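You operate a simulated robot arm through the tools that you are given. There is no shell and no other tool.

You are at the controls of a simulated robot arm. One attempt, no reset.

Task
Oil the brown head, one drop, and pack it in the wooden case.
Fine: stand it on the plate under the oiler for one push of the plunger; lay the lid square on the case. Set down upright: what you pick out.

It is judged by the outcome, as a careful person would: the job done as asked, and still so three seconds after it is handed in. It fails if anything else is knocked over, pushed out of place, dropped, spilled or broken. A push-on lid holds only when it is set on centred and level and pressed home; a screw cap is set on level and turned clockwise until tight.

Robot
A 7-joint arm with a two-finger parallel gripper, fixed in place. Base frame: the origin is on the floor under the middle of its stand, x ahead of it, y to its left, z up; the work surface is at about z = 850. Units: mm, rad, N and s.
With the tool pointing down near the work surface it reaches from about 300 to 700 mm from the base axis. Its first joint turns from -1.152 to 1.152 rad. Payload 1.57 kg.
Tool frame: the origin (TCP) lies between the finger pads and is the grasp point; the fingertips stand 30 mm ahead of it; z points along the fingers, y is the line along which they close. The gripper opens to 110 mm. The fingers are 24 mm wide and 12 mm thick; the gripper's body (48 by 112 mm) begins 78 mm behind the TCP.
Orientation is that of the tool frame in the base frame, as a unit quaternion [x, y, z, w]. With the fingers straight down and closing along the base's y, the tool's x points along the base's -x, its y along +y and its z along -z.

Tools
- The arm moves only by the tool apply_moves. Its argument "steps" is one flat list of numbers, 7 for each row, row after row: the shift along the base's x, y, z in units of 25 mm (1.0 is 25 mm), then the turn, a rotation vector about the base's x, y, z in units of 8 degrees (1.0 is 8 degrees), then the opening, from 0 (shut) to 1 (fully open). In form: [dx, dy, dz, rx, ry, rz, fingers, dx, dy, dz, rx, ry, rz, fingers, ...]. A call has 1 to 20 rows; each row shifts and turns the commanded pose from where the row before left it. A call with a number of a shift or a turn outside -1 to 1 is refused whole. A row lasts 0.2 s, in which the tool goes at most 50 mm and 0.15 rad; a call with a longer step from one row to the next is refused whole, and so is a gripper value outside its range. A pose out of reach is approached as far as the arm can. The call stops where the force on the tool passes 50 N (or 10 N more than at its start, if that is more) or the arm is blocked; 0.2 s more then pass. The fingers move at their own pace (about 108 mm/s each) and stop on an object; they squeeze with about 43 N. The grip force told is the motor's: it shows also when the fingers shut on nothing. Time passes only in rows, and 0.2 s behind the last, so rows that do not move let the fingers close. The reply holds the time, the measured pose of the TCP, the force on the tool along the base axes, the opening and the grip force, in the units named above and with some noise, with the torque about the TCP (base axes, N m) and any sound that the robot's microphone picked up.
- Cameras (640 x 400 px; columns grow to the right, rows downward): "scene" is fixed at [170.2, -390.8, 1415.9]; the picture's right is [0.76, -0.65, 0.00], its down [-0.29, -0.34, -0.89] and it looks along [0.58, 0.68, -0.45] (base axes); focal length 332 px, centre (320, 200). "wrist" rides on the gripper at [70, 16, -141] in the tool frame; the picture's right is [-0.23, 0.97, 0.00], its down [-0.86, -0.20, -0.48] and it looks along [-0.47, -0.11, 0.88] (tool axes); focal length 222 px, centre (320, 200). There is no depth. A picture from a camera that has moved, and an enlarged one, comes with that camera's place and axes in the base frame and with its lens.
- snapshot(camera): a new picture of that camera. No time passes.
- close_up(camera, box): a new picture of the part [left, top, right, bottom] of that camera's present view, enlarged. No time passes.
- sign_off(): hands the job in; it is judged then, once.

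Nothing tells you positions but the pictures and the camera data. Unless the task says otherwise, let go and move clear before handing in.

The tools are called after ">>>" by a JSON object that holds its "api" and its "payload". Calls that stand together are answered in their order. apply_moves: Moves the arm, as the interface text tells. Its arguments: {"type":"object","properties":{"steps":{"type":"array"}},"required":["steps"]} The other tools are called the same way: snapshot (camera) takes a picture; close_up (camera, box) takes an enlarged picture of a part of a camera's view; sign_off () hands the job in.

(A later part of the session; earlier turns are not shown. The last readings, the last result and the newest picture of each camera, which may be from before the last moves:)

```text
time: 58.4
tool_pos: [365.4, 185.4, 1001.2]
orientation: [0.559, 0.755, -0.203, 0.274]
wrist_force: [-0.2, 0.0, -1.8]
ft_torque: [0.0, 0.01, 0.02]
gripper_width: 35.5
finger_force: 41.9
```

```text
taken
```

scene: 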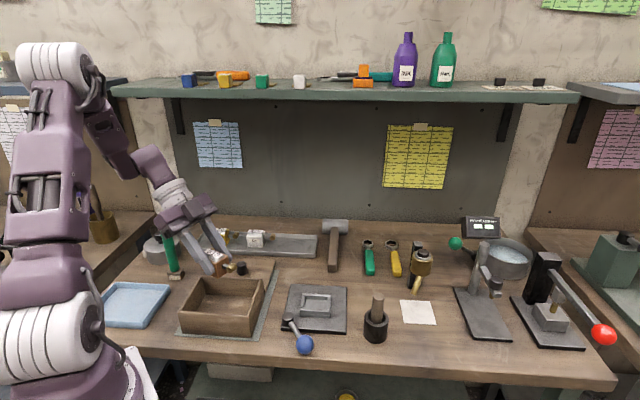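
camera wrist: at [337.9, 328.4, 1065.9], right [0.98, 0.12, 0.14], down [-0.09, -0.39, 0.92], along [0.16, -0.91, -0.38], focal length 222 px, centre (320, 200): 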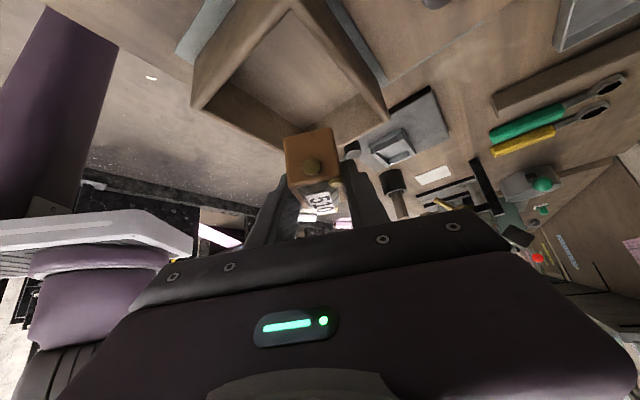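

>>> {"api": "apply_moves", "payload": {"steps": [-0.2, -0.03, 0, 0, 0, 0, 0, -0.22, -0.03, 0, 0, 0, 0, 0, 0, 0, -0.6, 0, 0, 0, 0, 0, 0, -0.6, 0, 0, 0, 0, 0, 0, -0.6, 0, 0, 0, 0, 0, 0, 0, 0, 0, 0, 0]}}

>>> {"api": "snapshot", "payload": {"camera": "wrist"}}

>>> {"api": "close_up", "payload": {"camera": "scene", "box": [140, 190, 300, 350]}}

```text
time: 59.8
tool_pos: [353.5, 183.2, 958.0]
orientation: [0.559, 0.756, -0.203, 0.274]
wrist_force: [0.3, -0.7, -1.3]
ft_torque: [0.02, 0.0, -0.01]
gripper_width: 35.4
finger_force: 42.3
```

```text
taken
camera wrist: at [327.2, 326.3, 1021.4], right [0.98, 0.12, 0.15], down [-0.09, -0.39, 0.92], along [0.17, -0.91, -0.38], focal length 222 px, centre (320, 200)
```

wrist: 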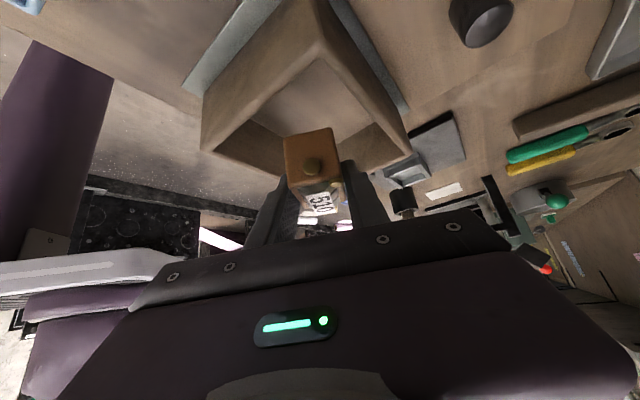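

```text
2.50 times, centred on (220, 270) of scene
camera zoom: at [170.2, -390.7, 1415.9], right [0.76, -0.65, 0.0], down [-0.29, -0.34, -0.89], along [0.58, 0.68, -0.45], focal length 829 px, centre (570, 25)
```

zoom: 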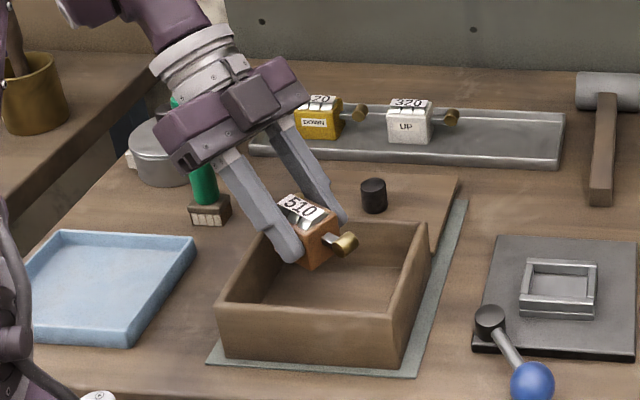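

>>> {"api": "close_up", "payload": {"camera": "wrist", "box": [180, 0, 440, 190]}}

```text
2.11 times, centred on (310, 95) of wrist
camera zoom: at [327.2, 326.3, 1021.4], right [0.98, 0.12, 0.15], down [-0.09, -0.39, 0.92], along [0.17, -0.91, -0.38], focal length 468 px, centre (341, 421)
```

zoom: 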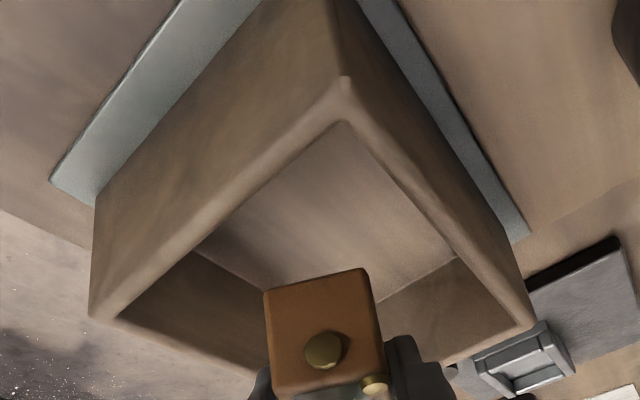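

From this view the case centre is (363, 166) with yaw -45 deg, and the arm is within reach here. The green brush stands near the camera side, so I'll shift the drop point a little frontward and turn slightly away from it.

>>> {"api": "apply_moves", "payload": {"steps": [0, 0, 0.6, 0, 0, 0.2, 0, 0.02, -0.27, 0, 0, 0, 0.35, 0, 0.02, -0.27, 0, 0, 0, 0.33, 0, 0.02, -0.27, 0, 0, 0, 0, 0, 0, 0, -0.5, 0, 0, 0, 0, 0, 0, -0.5, 0, 0, 0, 0, 0, 0, 0, 0, 0, 0, 0]}}

>>> {"api": "close_up", "payload": {"camera": "wrist", "box": [180, 0, 440, 190]}}

>>> {"api": "close_up", "payload": {"camera": "scene", "box": [140, 190, 300, 350]}}

```text
time: 61.4
tool_pos: [356.6, 161.8, 945.5]
orientation: [0.511, 0.789, -0.186, 0.287]
wrist_force: [-0.1, 0.7, -0.6]
ft_torque: [0.0, -0.01, 0.01]
gripper_width: 35.4
finger_force: 42.6
```

```text
2.11 times, centred on (310, 95) of wrist
camera zoom: at [311.7, 301.3, 1010.3], right [0.96, 0.24, 0.15], down [-0.04, -0.4, 0.92], along [0.28, -0.88, -0.38], focal length 468 px, centre (341, 421)
```

zoom: 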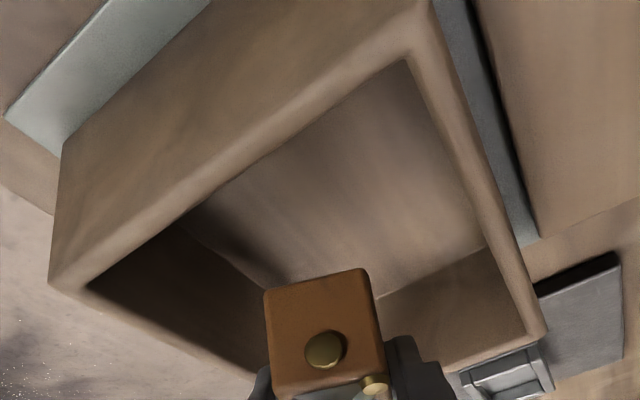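

```text
2.50 times, centred on (220, 270) of scene
camera zoom: at [170.2, -390.7, 1415.9], right [0.76, -0.65, 0.0], down [-0.29, -0.34, -0.89], along [0.58, 0.68, -0.45], focal length 829 px, centre (570, 25)
```

zoom: 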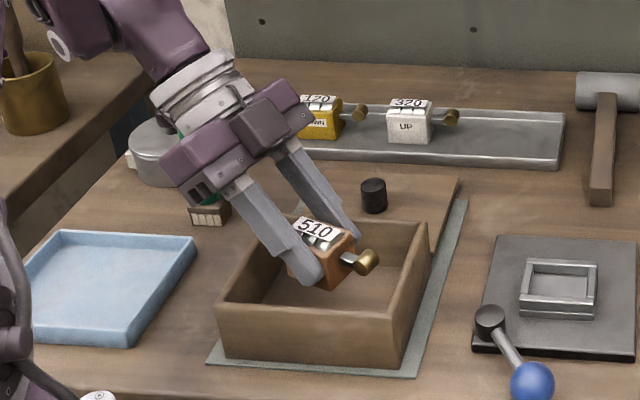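

Still in reach and the head is over the case interior. I'm lowering further in small steps.

>>> {"api": "apply_moves", "payload": {"steps": [0, 0, -0.3, 0, 0, 0, 0, 0, 0, -0.3, 0, 0, 0, 0, 0, 0, -0.3, 0, 0, 0, 0, 0, 0, -0.2, 0, 0, 0, 0, 0, 0, 0, 0, 0, 0, 0]}}

>>> {"api": "close_up", "payload": {"camera": "wrist", "box": [180, 20, 440, 210]}}

>>> {"api": "close_up", "payload": {"camera": "scene", "box": [140, 190, 300, 350]}}

```text
time: 62.6
tool_pos: [357.3, 163.1, 919.7]
orientation: [0.511, 0.789, -0.185, 0.286]
wrist_force: [-0.2, 0.4, -1.2]
ft_torque: [0.03, 0.02, 0.0]
gripper_width: 35.5
finger_force: 42.4
```

```text
2.11 times, centred on (310, 115) of wrist
camera zoom: at [311.6, 301.6, 983.7], right [0.96, 0.24, 0.15], down [-0.04, -0.4, 0.92], along [0.28, -0.88, -0.38], focal length 468 px, centre (341, 379)
```

zoom: 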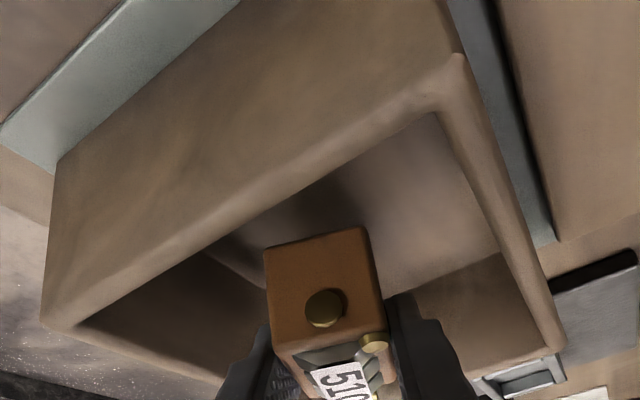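

```text
2.50 times, centred on (220, 270) of scene
camera zoom: at [170.2, -390.7, 1415.9], right [0.76, -0.65, 0.0], down [-0.29, -0.34, -0.89], along [0.58, 0.68, -0.45], focal length 829 px, centre (570, 25)
```

zoom: 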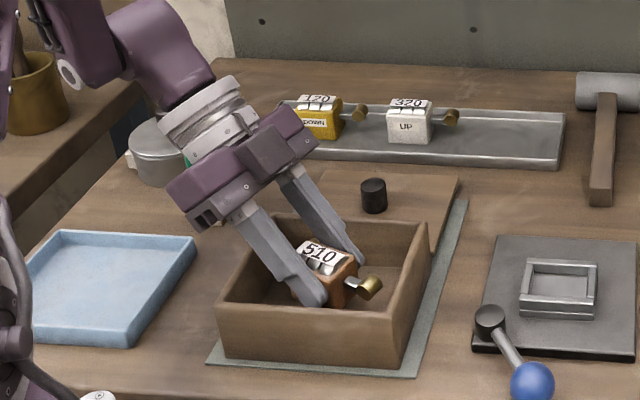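

>>> {"api": "apply_moves", "payload": {"steps": [0, 0, -0.25, 0, 0, 0, 0, 0, 0, -0.25, 0, 0, 0, 0, 0, 0, 0, 0, 0, 0, 0]}}

>>> {"api": "apply_moves", "payload": {"steps": [0, 0, -0.1, 0, 0, 0, 0, 0, 0, 0, 0, 0, 0, 0]}}

>>> {"api": "close_up", "payload": {"camera": "scene", "box": [160, 220, 290, 340]}}

```text
time: 63.4
tool_pos: [356.9, 164.0, 907.8]
orientation: [0.511, 0.789, -0.188, 0.285]
wrist_force: [-0.1, -1.2, -1.8]
ft_torque: [0.01, -0.01, 0.02]
gripper_width: 35.6
finger_force: 42.2
```

```text
time: 64.0
tool_pos: [358.8, 165.6, 906.0]
orientation: [0.511, 0.79, -0.187, 0.284]
wrist_force: [0.6, 1.3, -0.1]
ft_torque: [0.02, 0.04, -0.02]
gripper_width: 35.6
finger_force: 42.4
```

```text
3.33 times, centred on (225, 280) of scene
camera zoom: at [170.2, -390.7, 1415.9], right [0.76, -0.65, 0.0], down [-0.29, -0.34, -0.89], along [0.58, 0.68, -0.45], focal length 1105 px, centre (637, -67)
```

zoom: 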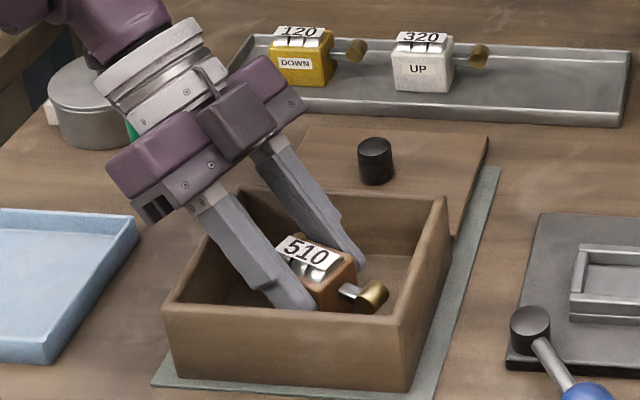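

>>> {"api": "apply_moves", "payload": {"steps": [0, 0, -0.1, 0, 0, 0, 0, 0, 0, 0, 0, 0, 0, 0]}}

>>> {"api": "apply_moves", "payload": {"steps": [0, 0, -0.06, 0, 0, 0, 0, 0, 0, 0, 0, 0, 0, 0]}}

```text
time: 64.6
tool_pos: [358.6, 164.4, 903.0]
orientation: [0.51, 0.79, -0.187, 0.284]
wrist_force: [-0.5, 0.4, -0.8]
ft_torque: [0.04, 0.01, -0.02]
gripper_width: 35.5
finger_force: 42.6
out of reach, approached as far as the arm can: row 1
```

```text
time: 65.2
tool_pos: [359.5, 165.3, 902.0]
orientation: [0.511, 0.789, -0.187, 0.284]
wrist_force: [-0.4, 0.2, -0.5]
ft_torque: [0.01, 0.01, -0.02]
gripper_width: 35.4
finger_force: 42.1
```

The arm is at its inner reach limit here, so I'm moving slightly toward the back of the case while lowering the last few millimetres.

>>> {"api": "apply_moves", "payload": {"steps": [0.06, 0.06, 0, 0, 0, 0, 0, 0.06, 0.06, -0.04, 0, 0, 0, 0, 0.05, 0.05, -0.04, 0, 0, 0, 0, 0, 0, 0, 0, 0, 0, 0]}}

>>> {"api": "apply_moves", "payload": {"steps": [0.03, 0.03, -0.04, 0, 0, 0, 0, 0, 0, 0, 0, 0, 0, 0]}}

```text
time: 66.2
tool_pos: [363.6, 168.0, 899.9]
orientation: [0.51, 0.79, -0.186, 0.286]
wrist_force: [-0.8, -1.0, -1.4]
ft_torque: [0.01, 0.0, 0.0]
gripper_width: 35.3
finger_force: 41.8
```

```text
time: 66.8
tool_pos: [363.7, 169.2, 899.2]
orientation: [0.511, 0.789, -0.186, 0.286]
wrist_force: [0.4, -0.1, -1.5]
ft_torque: [0.01, -0.05, 0.0]
gripper_width: 35.5
finger_force: 42.2
```

>>> {"api": "apply_moves", "payload": {"steps": [0.03, 0.03, -0.04, 0, 0, 0, 0, 0, 0, 0, 0, 0, 0, 0]}}

>>> {"api": "apply_moves", "payload": {"steps": [0.03, 0.03, -0.04, 0, 0, 0, 0, 0, 0, 0, 0, 0, 0, 0]}}

>>> {"api": "close_up", "payload": {"camera": "scene", "box": [170, 240, 280, 340]}}

>>> {"api": "snapshot", "payload": {"camera": "wrist"}}

```text
time: 67.4
tool_pos: [363.4, 169.4, 897.5]
orientation: [0.511, 0.789, -0.186, 0.286]
wrist_force: [-0.1, 0.0, 1.5]
ft_torque: [0.08, 0.05, 0.04]
gripper_width: 35.3
finger_force: 42.4
```

```text
time: 68.0
tool_pos: [365.7, 170.7, 897.8]
orientation: [0.511, 0.788, -0.186, 0.287]
wrist_force: [-7.0, -4.3, 22.4]
ft_torque: [0.2, 0.37, 0.12]
gripper_width: 35.3
finger_force: 42.7
```

```text
4.00 times, centred on (225, 290) of scene
camera zoom: at [169.8, -391.0, 1415.9], right [0.76, -0.65, 0.0], down [-0.29, -0.34, -0.89], along [0.58, 0.68, -0.45], focal length 1326 px, centre (700, -160)
```

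zoom: 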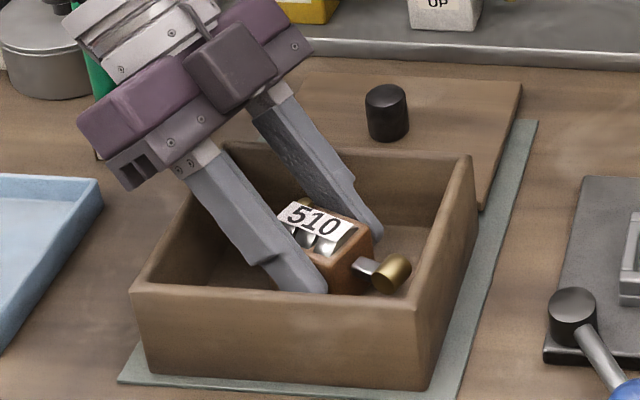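

```text
taken
camera wrist: at [320.4, 309.4, 961.4], right [0.96, 0.24, 0.15], down [-0.04, -0.4, 0.92], along [0.28, -0.89, -0.37], focal length 222 px, centre (320, 200)
```

wrist: 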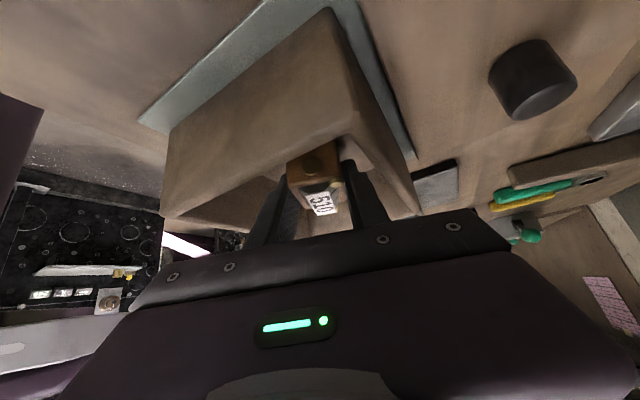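

The head stands on the case floor (22 N contact). I'm easing off, opening the fingers modestly, and going straight up, since backing out along the tool axis would bring the camera near the brush.

>>> {"api": "apply_moves", "payload": {"steps": [-0.02, -0.02, 0.03, 0, 0, 0, 0, 0, 0, 0, 0, 0, 0, 0.38, 0, 0, 0, 0, 0, 0, 0.43, 0, 0, 0, 0, 0, 0, 0.43]}}

>>> {"api": "close_up", "payload": {"camera": "scene", "box": [170, 240, 280, 340]}}

>>> {"api": "close_up", "payload": {"camera": "wrist", "box": [220, 100, 440, 240]}}

```text
time: 69.0
tool_pos: [365.3, 171.3, 898.4]
orientation: [0.512, 0.789, -0.186, 0.286]
wrist_force: [0.2, 0.3, -0.6]
ft_torque: [-0.01, -0.01, 0.0]
gripper_width: 47.1
finger_force: 0.1
```

```text
4.00 times, centred on (225, 290) of scene
camera zoom: at [170.2, -390.8, 1415.9], right [0.76, -0.65, 0.0], down [-0.29, -0.34, -0.89], along [0.58, 0.68, -0.45], focal length 1326 px, centre (700, -160)
```

zoom: 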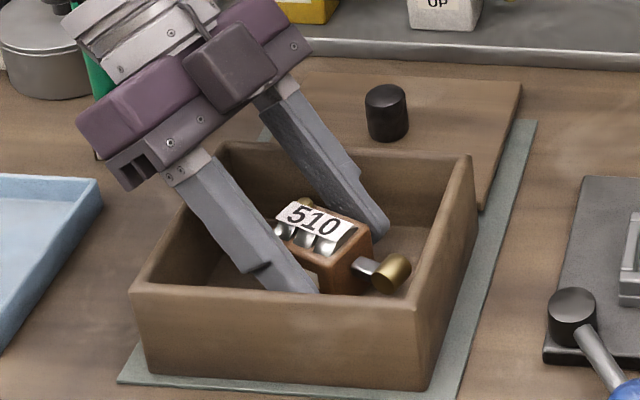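

```text
2.86 times, centred on (330, 170) of wrist
camera zoom: at [320.3, 309.3, 961.8], right [0.96, 0.24, 0.15], down [-0.04, -0.4, 0.92], along [0.28, -0.88, -0.38], focal length 635 px, centre (291, 286)
```

zoom: 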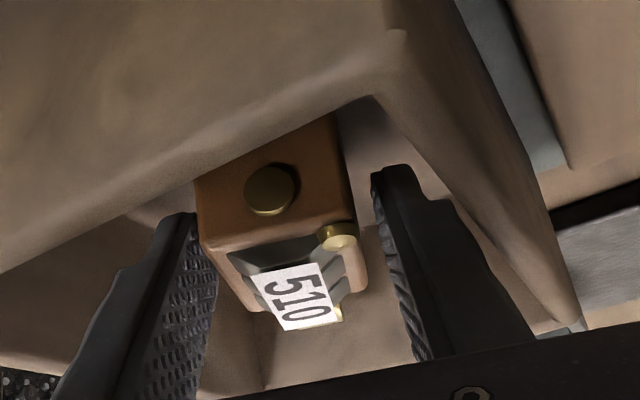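

The head is free and upright in the case. I'm going straight up and out.

>>> {"api": "apply_moves", "payload": {"steps": [0, 0, 0.2, 0, 0, 0, 0.43, 0, 0, 0.4, 0, 0, 0, 0.43, 0, 0, 0.7, 0, 0, 0, 0.43, 0, 0, 0.9, 0, 0, 0, 0.43, 0, 0, 1, 0, 0, 0, 0.43, 0, 0, 1, 0, 0, 0, 0.43, 0, 0, 1, 0, 0, 0, 0.43]}}

>>> {"api": "snapshot", "payload": {"camera": "scene"}}

>>> {"api": "close_up", "payload": {"camera": "scene", "box": [150, 230, 290, 345]}}

>>> {"api": "snapshot", "payload": {"camera": "wrist"}}

```text
time: 70.6
tool_pos: [365.3, 170.3, 1030.1]
orientation: [0.511, 0.789, -0.185, 0.285]
wrist_force: [-0.2, 0.2, -0.8]
ft_torque: [0.0, 0.04, 0.01]
gripper_width: 47.4
finger_force: 0.1
```

```text
taken
```

scene: 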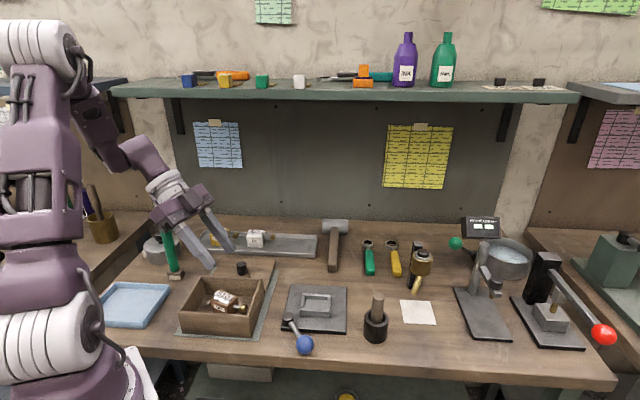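

```text
3.48 times, centred on (220, 288) of scene
camera zoom: at [170.2, -390.8, 1415.9], right [0.76, -0.65, 0.0], down [-0.29, -0.34, -0.89], along [0.58, 0.68, -0.45], focal length 1153 px, centre (668, -104)
```

zoom: 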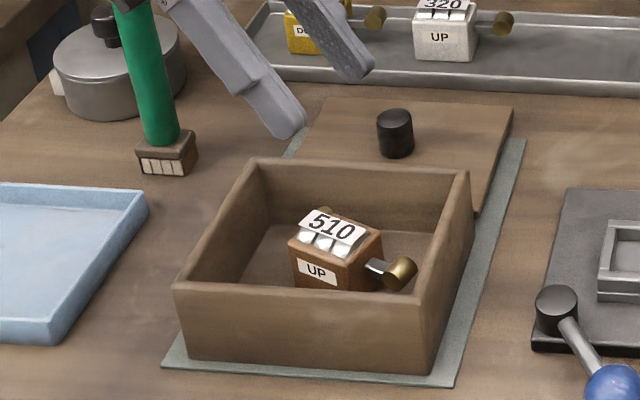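

```text
taken
camera wrist: at [320.3, 309.6, 1093.6], right [0.96, 0.24, 0.14], down [-0.04, -0.4, 0.92], along [0.28, -0.88, -0.38], focal length 222 px, centre (320, 200)
```

wrist: 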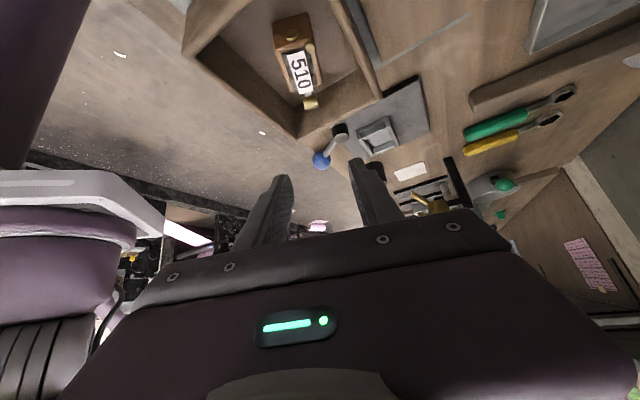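

The brown head stands upright inside the case. Next is the lid. It lies behind the case with its black knob near (457, 258). I'm turning the tool vertical and moving above the knob to measure it.

>>> {"api": "apply_moves", "payload": {"steps": [0.35, 0.34, 0.2, 0.762, 0.339, 0, 0.5, 0.35, 0.34, 0.2, 0.762, 0.339, 0, 0.5, 0.35, 0.34, 0.2, 0.762, 0.339, 0, 0.5, 0.35, 0.34, 0.2, 0.762, 0.339, 0, 0.5, 0.35, 0.34, 0.2, 0.762, 0.339, 0, 0.5, 0.35, 0.34, 0.2, 0.762, 0.339, 0, 0.5, 0.52, 0.52, 0, 0, 0, 0.875, 0.5, 0.52, 0.52, 0, 0, 0, 0.875, 0.5, 0.52, 0.52, 0, 0, 0, 0.875, 0.5, 0, 0, 0, 0, 0, 0, 0.5]}}

>>> {"api": "snapshot", "payload": {"camera": "wrist"}}

>>> {"api": "snapshot", "payload": {"camera": "scene"}}

```text
time: 72.8
tool_pos: [456.7, 260.9, 1058.3]
orientation: [0.382, 0.924, 0.001, -0.001]
wrist_force: [0.0, 0.1, 0.3]
ft_torque: [-0.01, 0.0, -0.01]
gripper_width: 55.0
finger_force: 0.1
```

```text
taken
camera wrist: at [417.7, 321.1, 1199.2], right [0.85, 0.53, 0.0], down [0.47, -0.75, 0.48], along [0.25, -0.4, -0.88], focal length 222 px, centre (320, 200)
```

wrist: 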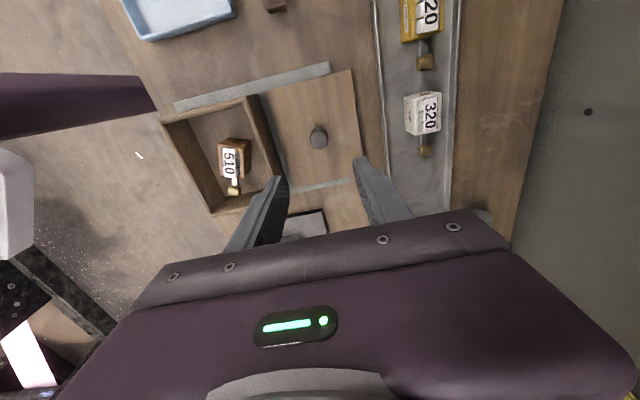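

```text
taken
```

scene: 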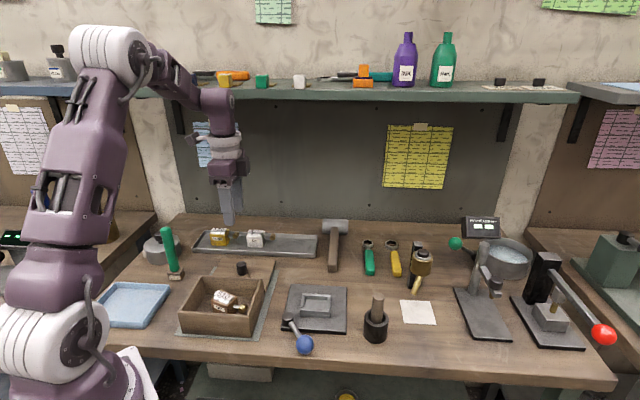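

>>> {"api": "close_up", "payload": {"camera": "wrist", "box": [150, 50, 370, 220]}}

>>> {"api": "close_up", "payload": {"camera": "wrist", "box": [250, 50, 400, 210]}}

>>> {"api": "close_up", "payload": {"camera": "wrist", "box": [150, 70, 300, 220]}}

```text
2.35 times, centred on (260, 135) of wrist
camera zoom: at [417.7, 321.1, 1199.2], right [0.85, 0.53, 0.0], down [0.47, -0.75, 0.48], along [0.25, -0.4, -0.88], focal length 523 px, centre (461, 353)
```

zoom: 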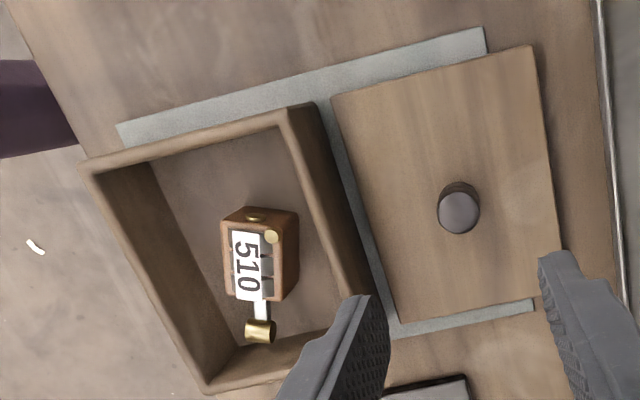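

```text
2.50 times, centred on (325, 130) of wrist
camera zoom: at [417.7, 321.1, 1199.2], right [0.85, 0.53, 0.0], down [0.47, -0.75, 0.48], along [0.25, -0.4, -0.88], focal length 555 px, centre (308, 375)
```

zoom: 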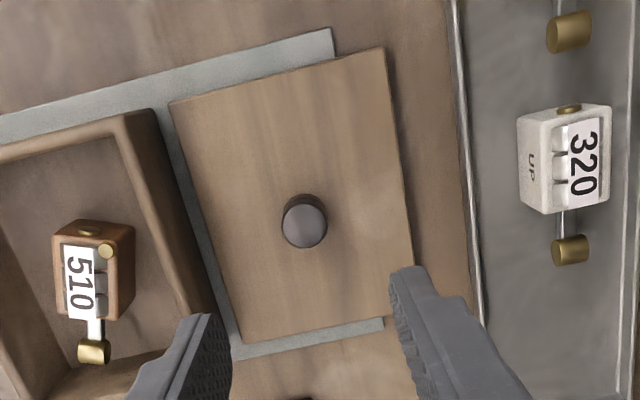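

```text
2.67 times, centred on (225, 145) of wrist
camera zoom: at [417.7, 321.1, 1199.2], right [0.85, 0.53, 0.0], down [0.47, -0.75, 0.48], along [0.25, -0.4, -0.88], focal length 592 px, centre (573, 347)
```

zoom: 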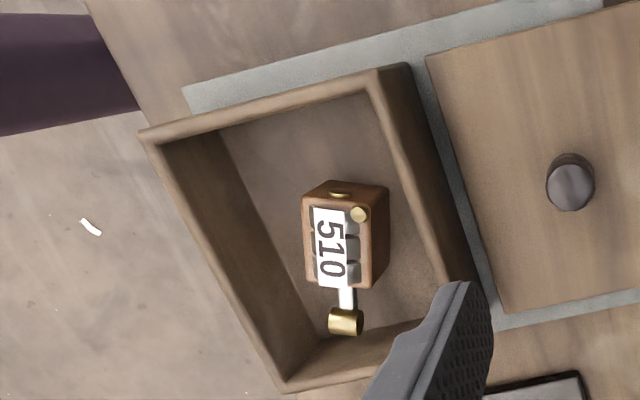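

From above, the lid's centre is (455, 257) with the knob at its centre. The case centre is about (363.5, 167), and both sit at about -45 deg yaw. I'm descending over the knob.

>>> {"api": "apply_moves", "payload": {"steps": [-0.06, -0.16, -0.5, 0, 0, 0, 0.5, 0, 0, -1, 0, 0, 0, 0.5, 0, 0, -1, 0, 0, 0, 0.5, 0, 0, -1, 0, 0, 0, 0.5, 0, 0, -1, 0, 0, 0, 0.5, 0, 0, -0.8, 0, 0, 0, 0.5, 0, 0, -0.6, 0, 0, 0, 0.5, 0, 0, 0, 0, 0, 0, 0.5]}}

>>> {"api": "snapshot", "payload": {"camera": "wrist"}}

>>> {"api": "close_up", "payload": {"camera": "scene", "box": [180, 210, 320, 310]}}

```text
time: 74.6
tool_pos: [455.0, 257.6, 909.7]
orientation: [0.382, 0.924, 0.001, -0.001]
wrist_force: [-0.2, -0.5, 0.8]
ft_torque: [-0.03, 0.0, 0.02]
gripper_width: 54.8
finger_force: 0.0
```

```text
taken
camera wrist: at [416.8, 318.6, 1051.5], right [0.85, 0.53, 0.0], down [0.47, -0.75, 0.48], along [0.25, -0.4, -0.88], focal length 222 px, centre (320, 200)
```

wrist: 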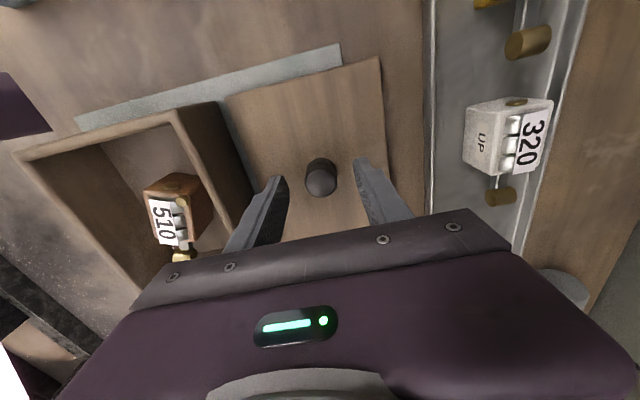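

```text
4.00 times, centred on (250, 260) of scene
camera zoom: at [170.2, -390.7, 1415.9], right [0.76, -0.65, 0.0], down [-0.29, -0.34, -0.89], along [0.58, 0.68, -0.45], focal length 1326 px, centre (600, -40)
```

zoom: 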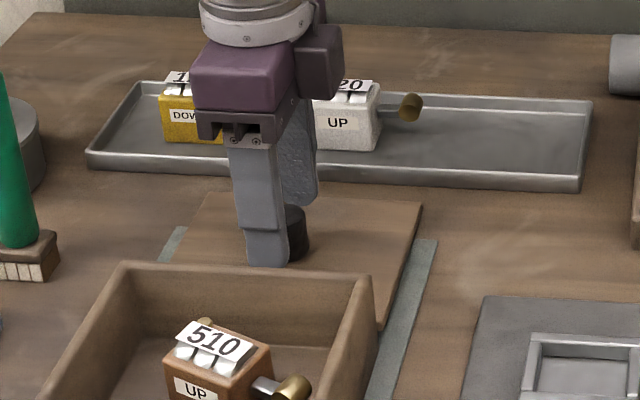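

>>> {"api": "apply_moves", "payload": {"steps": [0, 0, -0.35, 0, 0, 0, 0.5, 0, 0, -0.28, 0, 0, 0, 0.5, 0, 0, 0, 0, 0, 0, 0.5]}}

>>> {"api": "close_up", "payload": {"camera": "scene", "box": [200, 230, 280, 290]}}

>>> {"api": "close_up", "payload": {"camera": "wrist", "box": [220, 110, 420, 240]}}

```text
time: 75.4
tool_pos: [455.5, 257.3, 894.1]
orientation: [0.381, 0.924, 0.002, -0.001]
wrist_force: [-2.5, 1.5, 17.5]
ft_torque: [-0.32, 0.24, 0.01]
gripper_width: 55.4
finger_force: 0.0
```

```text
6.67 times, centred on (240, 260) of scene
camera zoom: at [169.9, -390.9, 1415.9], right [0.76, -0.65, 0.0], down [-0.29, -0.34, -0.89], along [0.58, 0.68, -0.45], focal length 2210 px, centre (853, -200)
```

zoom: 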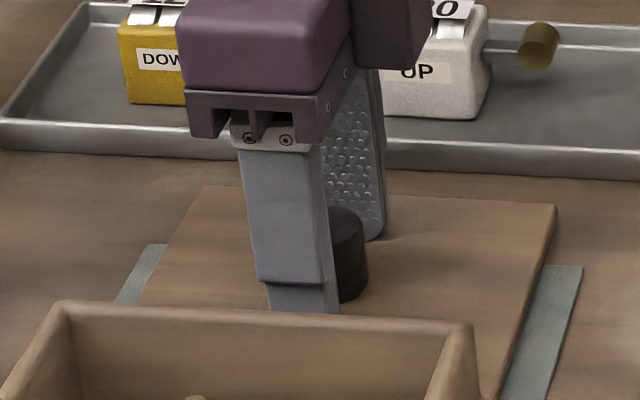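

```text
3.08 times, centred on (320, 175) of wrist
camera zoom: at [416.5, 318.0, 1036.5], right [0.85, 0.53, 0.0], down [0.46, -0.75, 0.48], along [0.25, -0.4, -0.88], focal length 684 px, centre (320, 277)
```

zoom: 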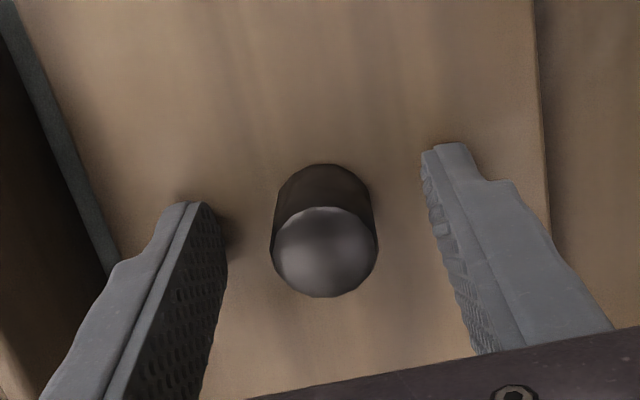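

The fingertips just touched the lid's top at z of about 864. I'm raising 2.5 mm, then closing on the knob.

>>> {"api": "apply_moves", "payload": {"steps": [0, 0, 0.1, 0, 0, 0, 0.5, 0, 0, 0, 0, 0, 0, 0.5, 0, 0, 0, 0, 0, 0, 0.2, 0, 0, 0, 0, 0, 0, 0, 0, 0, 0, 0, 0, 0, 0, 0, 0, 0, 0, 0, 0, 0]}}

>>> {"api": "close_up", "payload": {"camera": "wrist", "box": [220, 110, 420, 240]}}

```text
time: 76.8
tool_pos: [454.2, 256.9, 896.3]
orientation: [0.383, 0.924, 0.002, -0.002]
wrist_force: [1.4, -0.2, 0.8]
ft_torque: [-0.07, -0.02, 0.02]
gripper_width: 24.4
finger_force: 36.1
```

```text
3.08 times, centred on (320, 175) of wrist
camera zoom: at [416.6, 317.4, 1038.3], right [0.85, 0.53, 0.0], down [0.47, -0.75, 0.48], along [0.25, -0.4, -0.88], focal length 684 px, centre (320, 277)
```

zoom: 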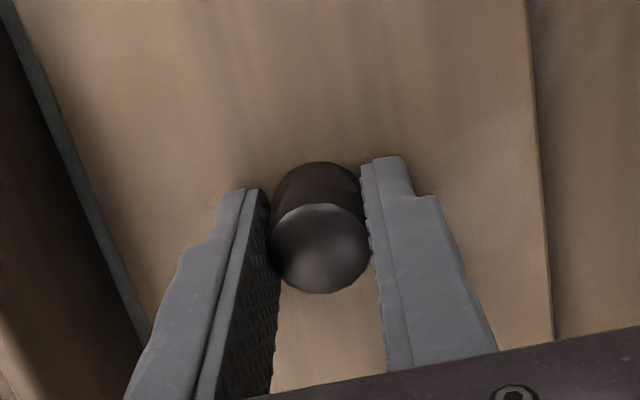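

The knob is gripped (24.4 mm). I'm lifting the lid straight up, slowly at first.

>>> {"api": "apply_moves", "payload": {"steps": [0, 0, 0.1, 0, 0, 0, 0, 0, 0, 0.2, 0, 0, 0, 0, 0, 0, 0.4, 0, 0, 0, 0, 0, 0, 0.6, 0, 0, 0, 0, 0, 0, 0.7, 0, 0, 0, 0, 0, 0, 0.8, 0, 0, 0, 0, 0, 0, 0.6, 0, 0, 0, 0, 0, 0, 0.2, 0, 0, 0, 0, 0, 0, 0, 0, 0, 0, 0]}}

>>> {"api": "close_up", "payload": {"camera": "scene", "box": [150, 190, 310, 340]}}

>>> {"api": "snapshot", "payload": {"camera": "wrist"}}

```text
time: 78.8
tool_pos: [455.1, 256.6, 986.9]
orientation: [0.382, 0.924, 0.002, -0.002]
wrist_force: [-0.3, 0.2, -1.4]
ft_torque: [0.0, 0.01, 0.0]
gripper_width: 24.7
finger_force: 36.5
```

```text
2.67 times, centred on (230, 265) of scene
camera zoom: at [170.2, -390.7, 1415.9], right [0.76, -0.65, 0.0], down [-0.29, -0.34, -0.89], along [0.58, 0.68, -0.45], focal length 884 px, centre (560, 27)
```

zoom: 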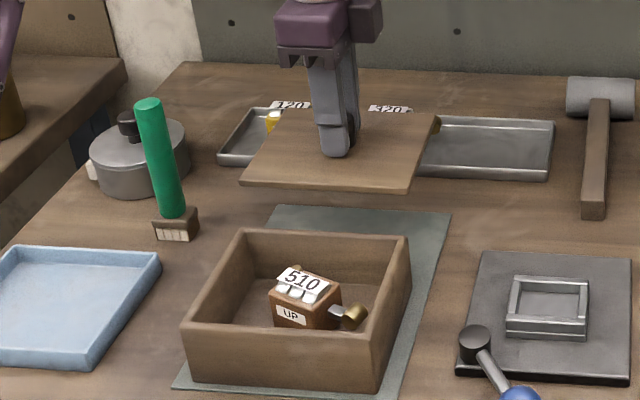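

```text
taken
camera wrist: at [416.8, 317.0, 1128.7], right [0.85, 0.53, 0.0], down [0.47, -0.75, 0.48], along [0.25, -0.4, -0.88], focal length 222 px, centre (320, 200)
```

wrist: 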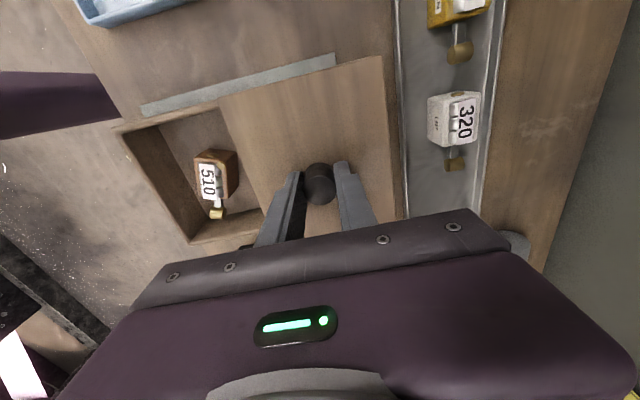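

>>> {"api": "close_up", "payload": {"camera": "scene", "box": [205, 225, 285, 275]}}

>>> {"api": "close_up", "payload": {"camera": "wrist", "box": [110, 40, 400, 250]}}

```text
8.00 times, centred on (245, 250) of scene
camera zoom: at [170.2, -390.7, 1415.9], right [0.76, -0.65, 0.0], down [-0.29, -0.34, -0.89], along [0.58, 0.68, -0.45], focal length 2652 px, centre (920, -200)
```

zoom: 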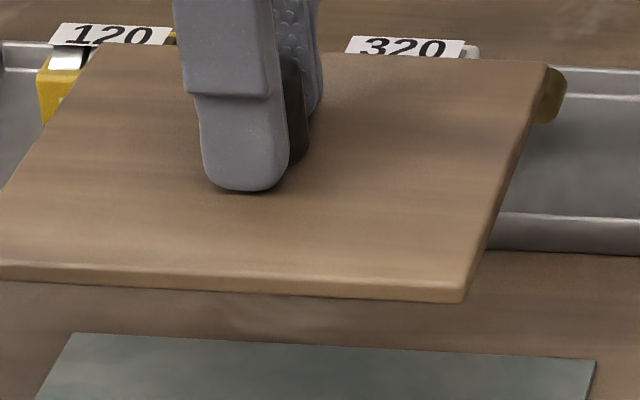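

```text
1.90 times, centred on (255, 145) of wrist
camera zoom: at [416.8, 317.0, 1128.7], right [0.85, 0.53, 0.0], down [0.47, -0.75, 0.48], along [0.25, -0.4, -0.88], focal length 423 px, centre (444, 305)
```

zoom: 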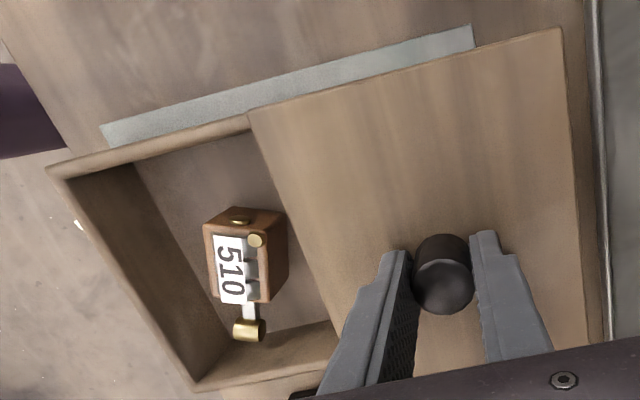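

The lid is level and the same size as the case (about 147 x 117). Matching left edges in the wrist view gives a target TCP of about (364, 166). I'm moving over at this height.

>>> {"api": "apply_moves", "payload": {"steps": [-0.4, -0.4, 0, 0, 0, 0, 0, -0.7, -0.7, 0, 0, 0, 0, 0, -0.8, -0.8, 0, 0, 0, 0, 0, -0.8, -0.8, 0, 0, 0, 0, 0, -0.6, -0.6, 0, 0, 0, 0, 0, -0.344, -0.324, 0, 0, 0, 0, 0, 0, 0, 0, 0, 0, 0, 0]}}

>>> {"api": "snapshot", "payload": {"camera": "wrist"}}

>>> {"api": "close_up", "payload": {"camera": "scene", "box": [150, 210, 310, 350]}}

```text
time: 80.4
tool_pos: [363.5, 165.9, 987.2]
orientation: [0.382, 0.924, 0.002, -0.002]
wrist_force: [0.6, 0.2, -1.3]
ft_torque: [0.0, 0.05, 0.03]
gripper_width: 24.5
finger_force: 36.4
```

```text
taken
camera wrist: at [325.0, 226.2, 1129.7], right [0.85, 0.53, 0.0], down [0.47, -0.75, 0.48], along [0.25, -0.4, -0.88], focal length 222 px, centre (320, 200)
```

wrist: 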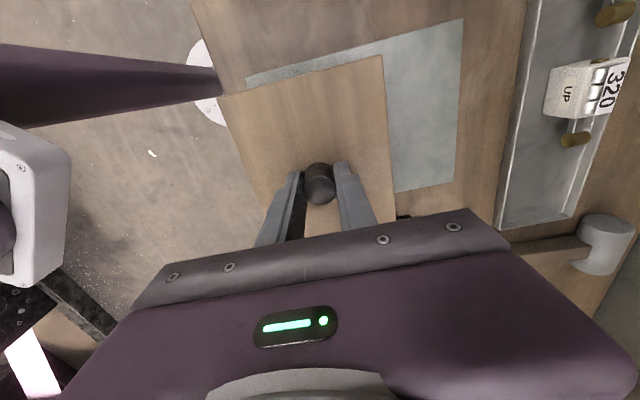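

```text
2.86 times, centred on (230, 280) of scene
camera zoom: at [170.2, -390.8, 1415.9], right [0.76, -0.65, 0.0], down [-0.29, -0.34, -0.89], along [0.58, 0.68, -0.45], focal length 947 px, centre (577, -29)
```

zoom: 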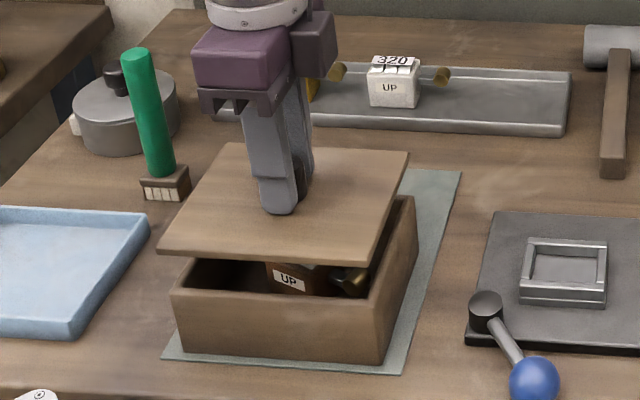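

>>> {"api": "close_up", "payload": {"camera": "scene", "box": [165, 250, 215, 310]}}

>>> {"api": "close_up", "payload": {"camera": "scene", "box": [230, 250, 280, 310]}}

```text
6.67 times, centred on (190, 280) of scene
camera zoom: at [170.2, -390.8, 1415.9], right [0.76, -0.65, 0.0], down [-0.29, -0.34, -0.89], along [0.58, 0.68, -0.45], focal length 2210 px, centre (1187, -333)
```

zoom: 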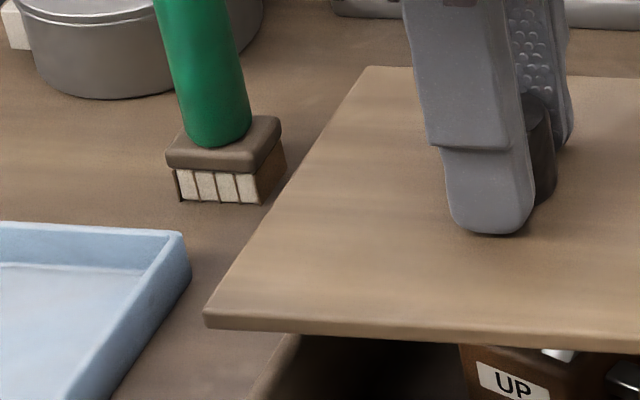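

```text
6.67 times, centred on (255, 280) of scene
camera zoom: at [170.2, -390.8, 1415.9], right [0.76, -0.65, 0.0], down [-0.29, -0.34, -0.89], along [0.58, 0.68, -0.45], focal length 2210 px, centre (753, -333)
```

zoom: 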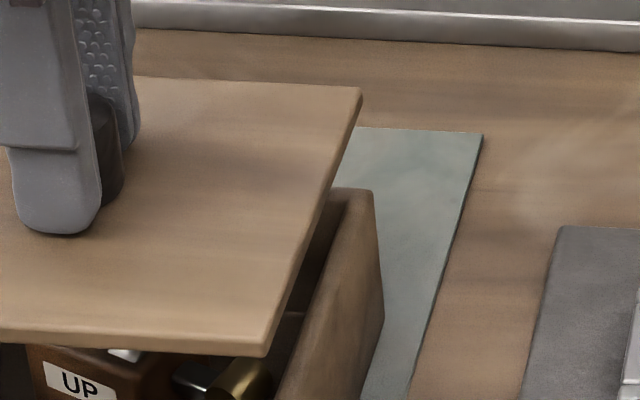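

I'm lowering to just above the rim for a fine alignment check.

>>> {"api": "apply_moves", "payload": {"steps": [0, 0, -0.4, 0, 0, 0, 0, 0, 0, -0.4, 0, 0, 0, 0, 0, 0, -0.2, 0, 0, 0, 0, 0, 0, 0, 0, 0, 0, 0]}}

>>> {"api": "close_up", "payload": {"camera": "scene", "box": [165, 255, 215, 345]}}

>>> {"api": "close_up", "payload": {"camera": "scene", "box": [225, 255, 275, 345]}}

>>> {"api": "close_up", "payload": {"camera": "scene", "box": [170, 225, 290, 345]}}

>>> {"api": "snapshot", "payload": {"camera": "wrist"}}

```text
time: 81.4
tool_pos: [363.7, 166.5, 962.5]
orientation: [0.383, 0.924, 0.002, -0.001]
wrist_force: [0.0, -0.3, -0.6]
ft_torque: [0.01, -0.01, 0.0]
gripper_width: 24.7
finger_force: 36.5
```

```text
4.44 times, centred on (190, 300) of scene
camera zoom: at [170.2, -390.7, 1415.9], right [0.76, -0.65, 0.0], down [-0.29, -0.34, -0.89], along [0.58, 0.68, -0.45], focal length 1473 px, centre (898, -244)
```

zoom: 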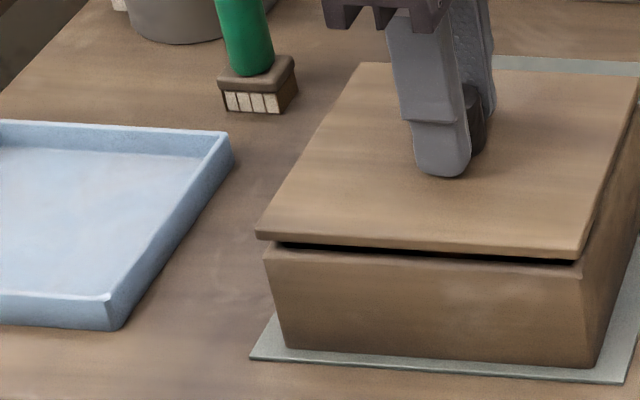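

```text
4.44 times, centred on (250, 300) of scene
camera zoom: at [170.2, -390.7, 1415.9], right [0.76, -0.65, 0.0], down [-0.29, -0.34, -0.89], along [0.58, 0.68, -0.45], focal length 1473 px, centre (631, -244)
```

zoom: 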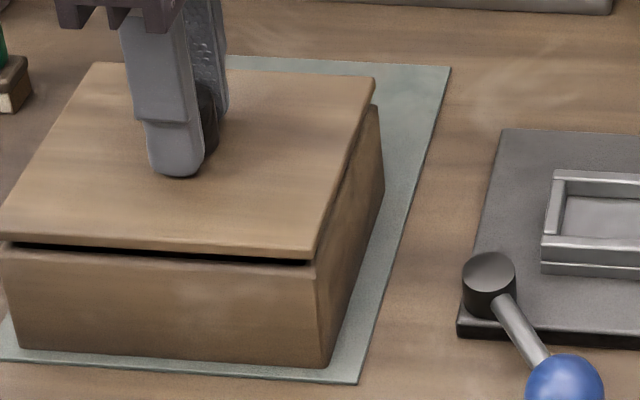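

```text
3.33 times, centred on (230, 285) of scene
camera zoom: at [170.2, -390.7, 1415.9], right [0.76, -0.65, 0.0], down [-0.29, -0.34, -0.89], along [0.58, 0.68, -0.45], focal length 1105 px, centre (620, -83)
```

zoom: 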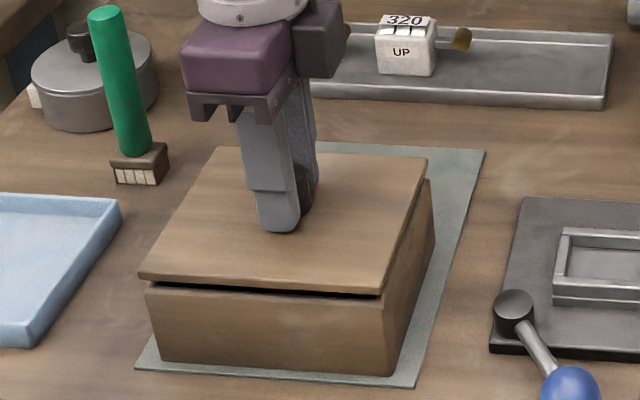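

```text
taken
camera wrist: at [325.6, 226.6, 1103.4], right [0.85, 0.53, 0.0], down [0.47, -0.75, 0.48], along [0.25, -0.4, -0.88], focal length 222 px, centre (320, 200)
```

wrist: 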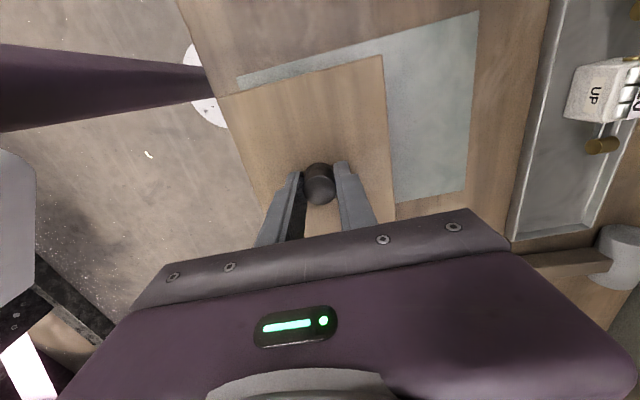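

The lid looks parallel to the rim, within a millimetre or so. I'm nudging 1 mm in +x and lowering in small steps, watching the force and the seat height.

>>> {"api": "apply_moves", "payload": {"steps": [0.044, 0, -0.12, 0, 0, 0, 0, 0, 0, -0.12, 0, 0, 0, 0, 0, 0, 0, 0, 0, 0, 0]}}

>>> {"api": "apply_moves", "payload": {"steps": [0, 0, -0.06, 0, 0, 0, 0, 0, 0, 0, 0, 0, 0, 0]}}

>>> {"api": "apply_moves", "payload": {"steps": [0, 0, -0.06, 0, 0, 0, 0, 0, 0, 0, 0, 0, 0, 0]}}

```text
time: 82.2
tool_pos: [365.5, 165.5, 956.0]
orientation: [0.382, 0.924, 0.0, -0.001]
wrist_force: [1.0, -0.7, -0.3]
ft_torque: [0.01, 0.01, 0.0]
gripper_width: 24.8
finger_force: 36.1
```

```text
time: 82.8
tool_pos: [365.5, 165.0, 954.4]
orientation: [0.383, 0.924, 0.001, -0.002]
wrist_force: [0.1, -0.1, -2.4]
ft_torque: [0.02, 0.03, 0.01]
gripper_width: 24.4
finger_force: 36.5
```

```text
time: 83.4
tool_pos: [366.0, 165.1, 952.3]
orientation: [0.383, 0.924, 0.0, -0.001]
wrist_force: [-2.5, -3.8, 28.5]
ft_torque: [-0.42, 0.5, -0.01]
gripper_width: 25.0
finger_force: 36.6
```

>>> {"api": "close_up", "payload": {"camera": "scene", "box": [170, 225, 290, 345]}}

>>> {"api": "close_up", "payload": {"camera": "scene", "box": [165, 265, 225, 315]}}

>>> {"api": "close_up", "payload": {"camera": "scene", "box": [225, 245, 275, 305]}}

>>> {"api": "close_up", "payload": {"camera": "wrist", "box": [200, 40, 420, 230]}}

```text
3.33 times, centred on (230, 285) of scene
camera zoom: at [169.9, -391.0, 1415.8], right [0.76, -0.65, 0.0], down [-0.29, -0.34, -0.89], along [0.58, 0.68, -0.45], focal length 1105 px, centre (620, -83)
```

zoom: 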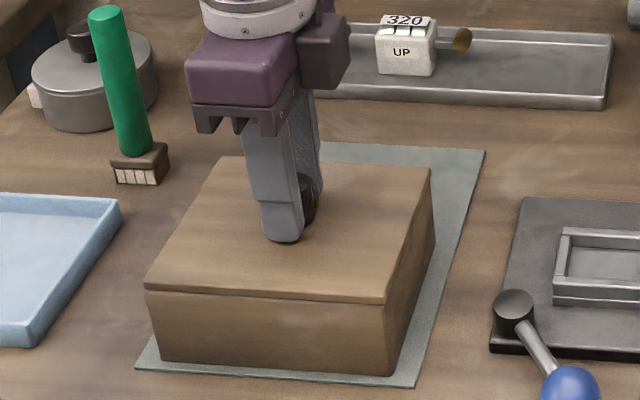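

```text
8.00 times, centred on (195, 290) of scene
camera zoom: at [169.9, -391.0, 1415.8], right [0.76, -0.65, 0.0], down [-0.29, -0.34, -0.89], along [0.58, 0.68, -0.45], focal length 2652 px, centre (1320, -520)
```

zoom: 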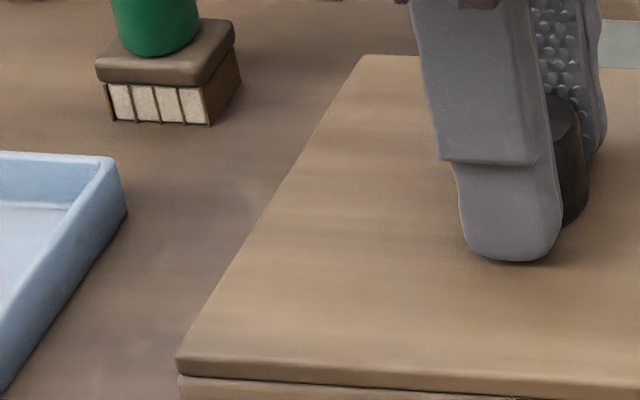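

```text
6.67 times, centred on (250, 275) of scene
camera zoom: at [169.9, -391.0, 1415.8], right [0.76, -0.65, 0.0], down [-0.29, -0.34, -0.89], along [0.58, 0.68, -0.45], focal length 2210 px, centre (787, -300)
```

zoom: 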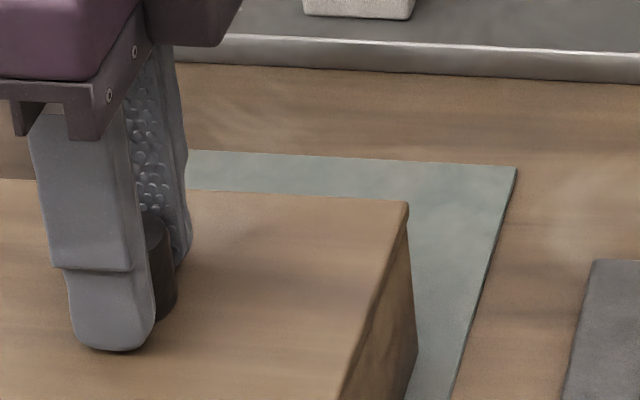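

```text
2.11 times, centred on (310, 135) of wrist
camera zoom: at [326.8, 226.4, 1094.7], right [0.85, 0.53, 0.0], down [0.46, -0.75, 0.48], along [0.25, -0.4, -0.88], focal length 468 px, centre (341, 337)
```

zoom: 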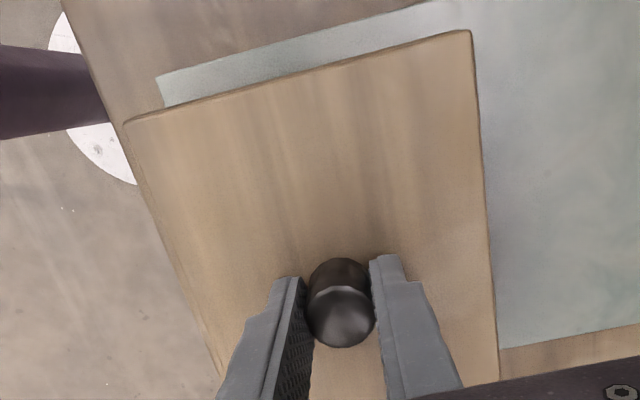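

>>> {"api": "close_up", "payload": {"camera": "scene", "box": [175, 275, 215, 305]}}

>>> {"api": "close_up", "payload": {"camera": "scene", "box": [230, 280, 270, 310]}}

>>> {"api": "close_up", "payload": {"camera": "scene", "box": [240, 250, 280, 290]}}

```text
13.33 times, centred on (195, 290) of scene
camera zoom: at [169.9, -391.0, 1415.8], right [0.76, -0.65, 0.0], down [-0.29, -0.34, -0.89], along [0.58, 0.68, -0.45], focal length 4420 px, centre (1987, -1000)
```

zoom: 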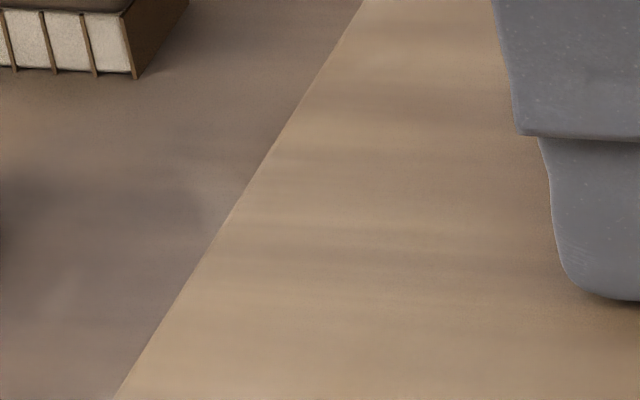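

```text
13.33 times, centred on (250, 295) of scene
camera zoom: at [169.9, -391.0, 1415.8], right [0.76, -0.65, 0.0], down [-0.29, -0.34, -0.89], along [0.58, 0.68, -0.45], focal length 4420 px, centre (1253, -1067)
```

zoom: 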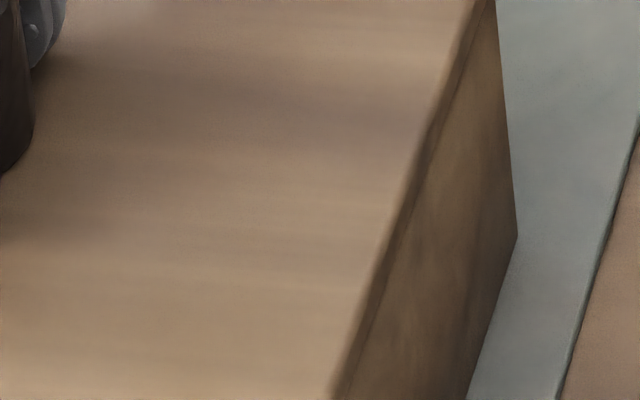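

```text
10.00 times, centred on (260, 270) of scene
camera zoom: at [169.9, -391.0, 1415.8], right [0.76, -0.65, 0.0], down [-0.29, -0.34, -0.89], along [0.58, 0.68, -0.45], focal length 3315 px, centre (920, -500)
```

zoom: 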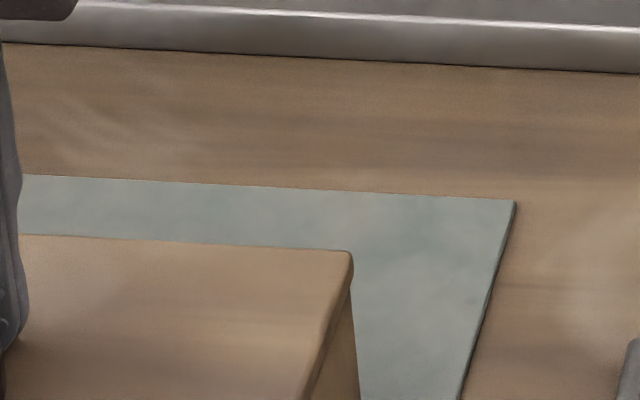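

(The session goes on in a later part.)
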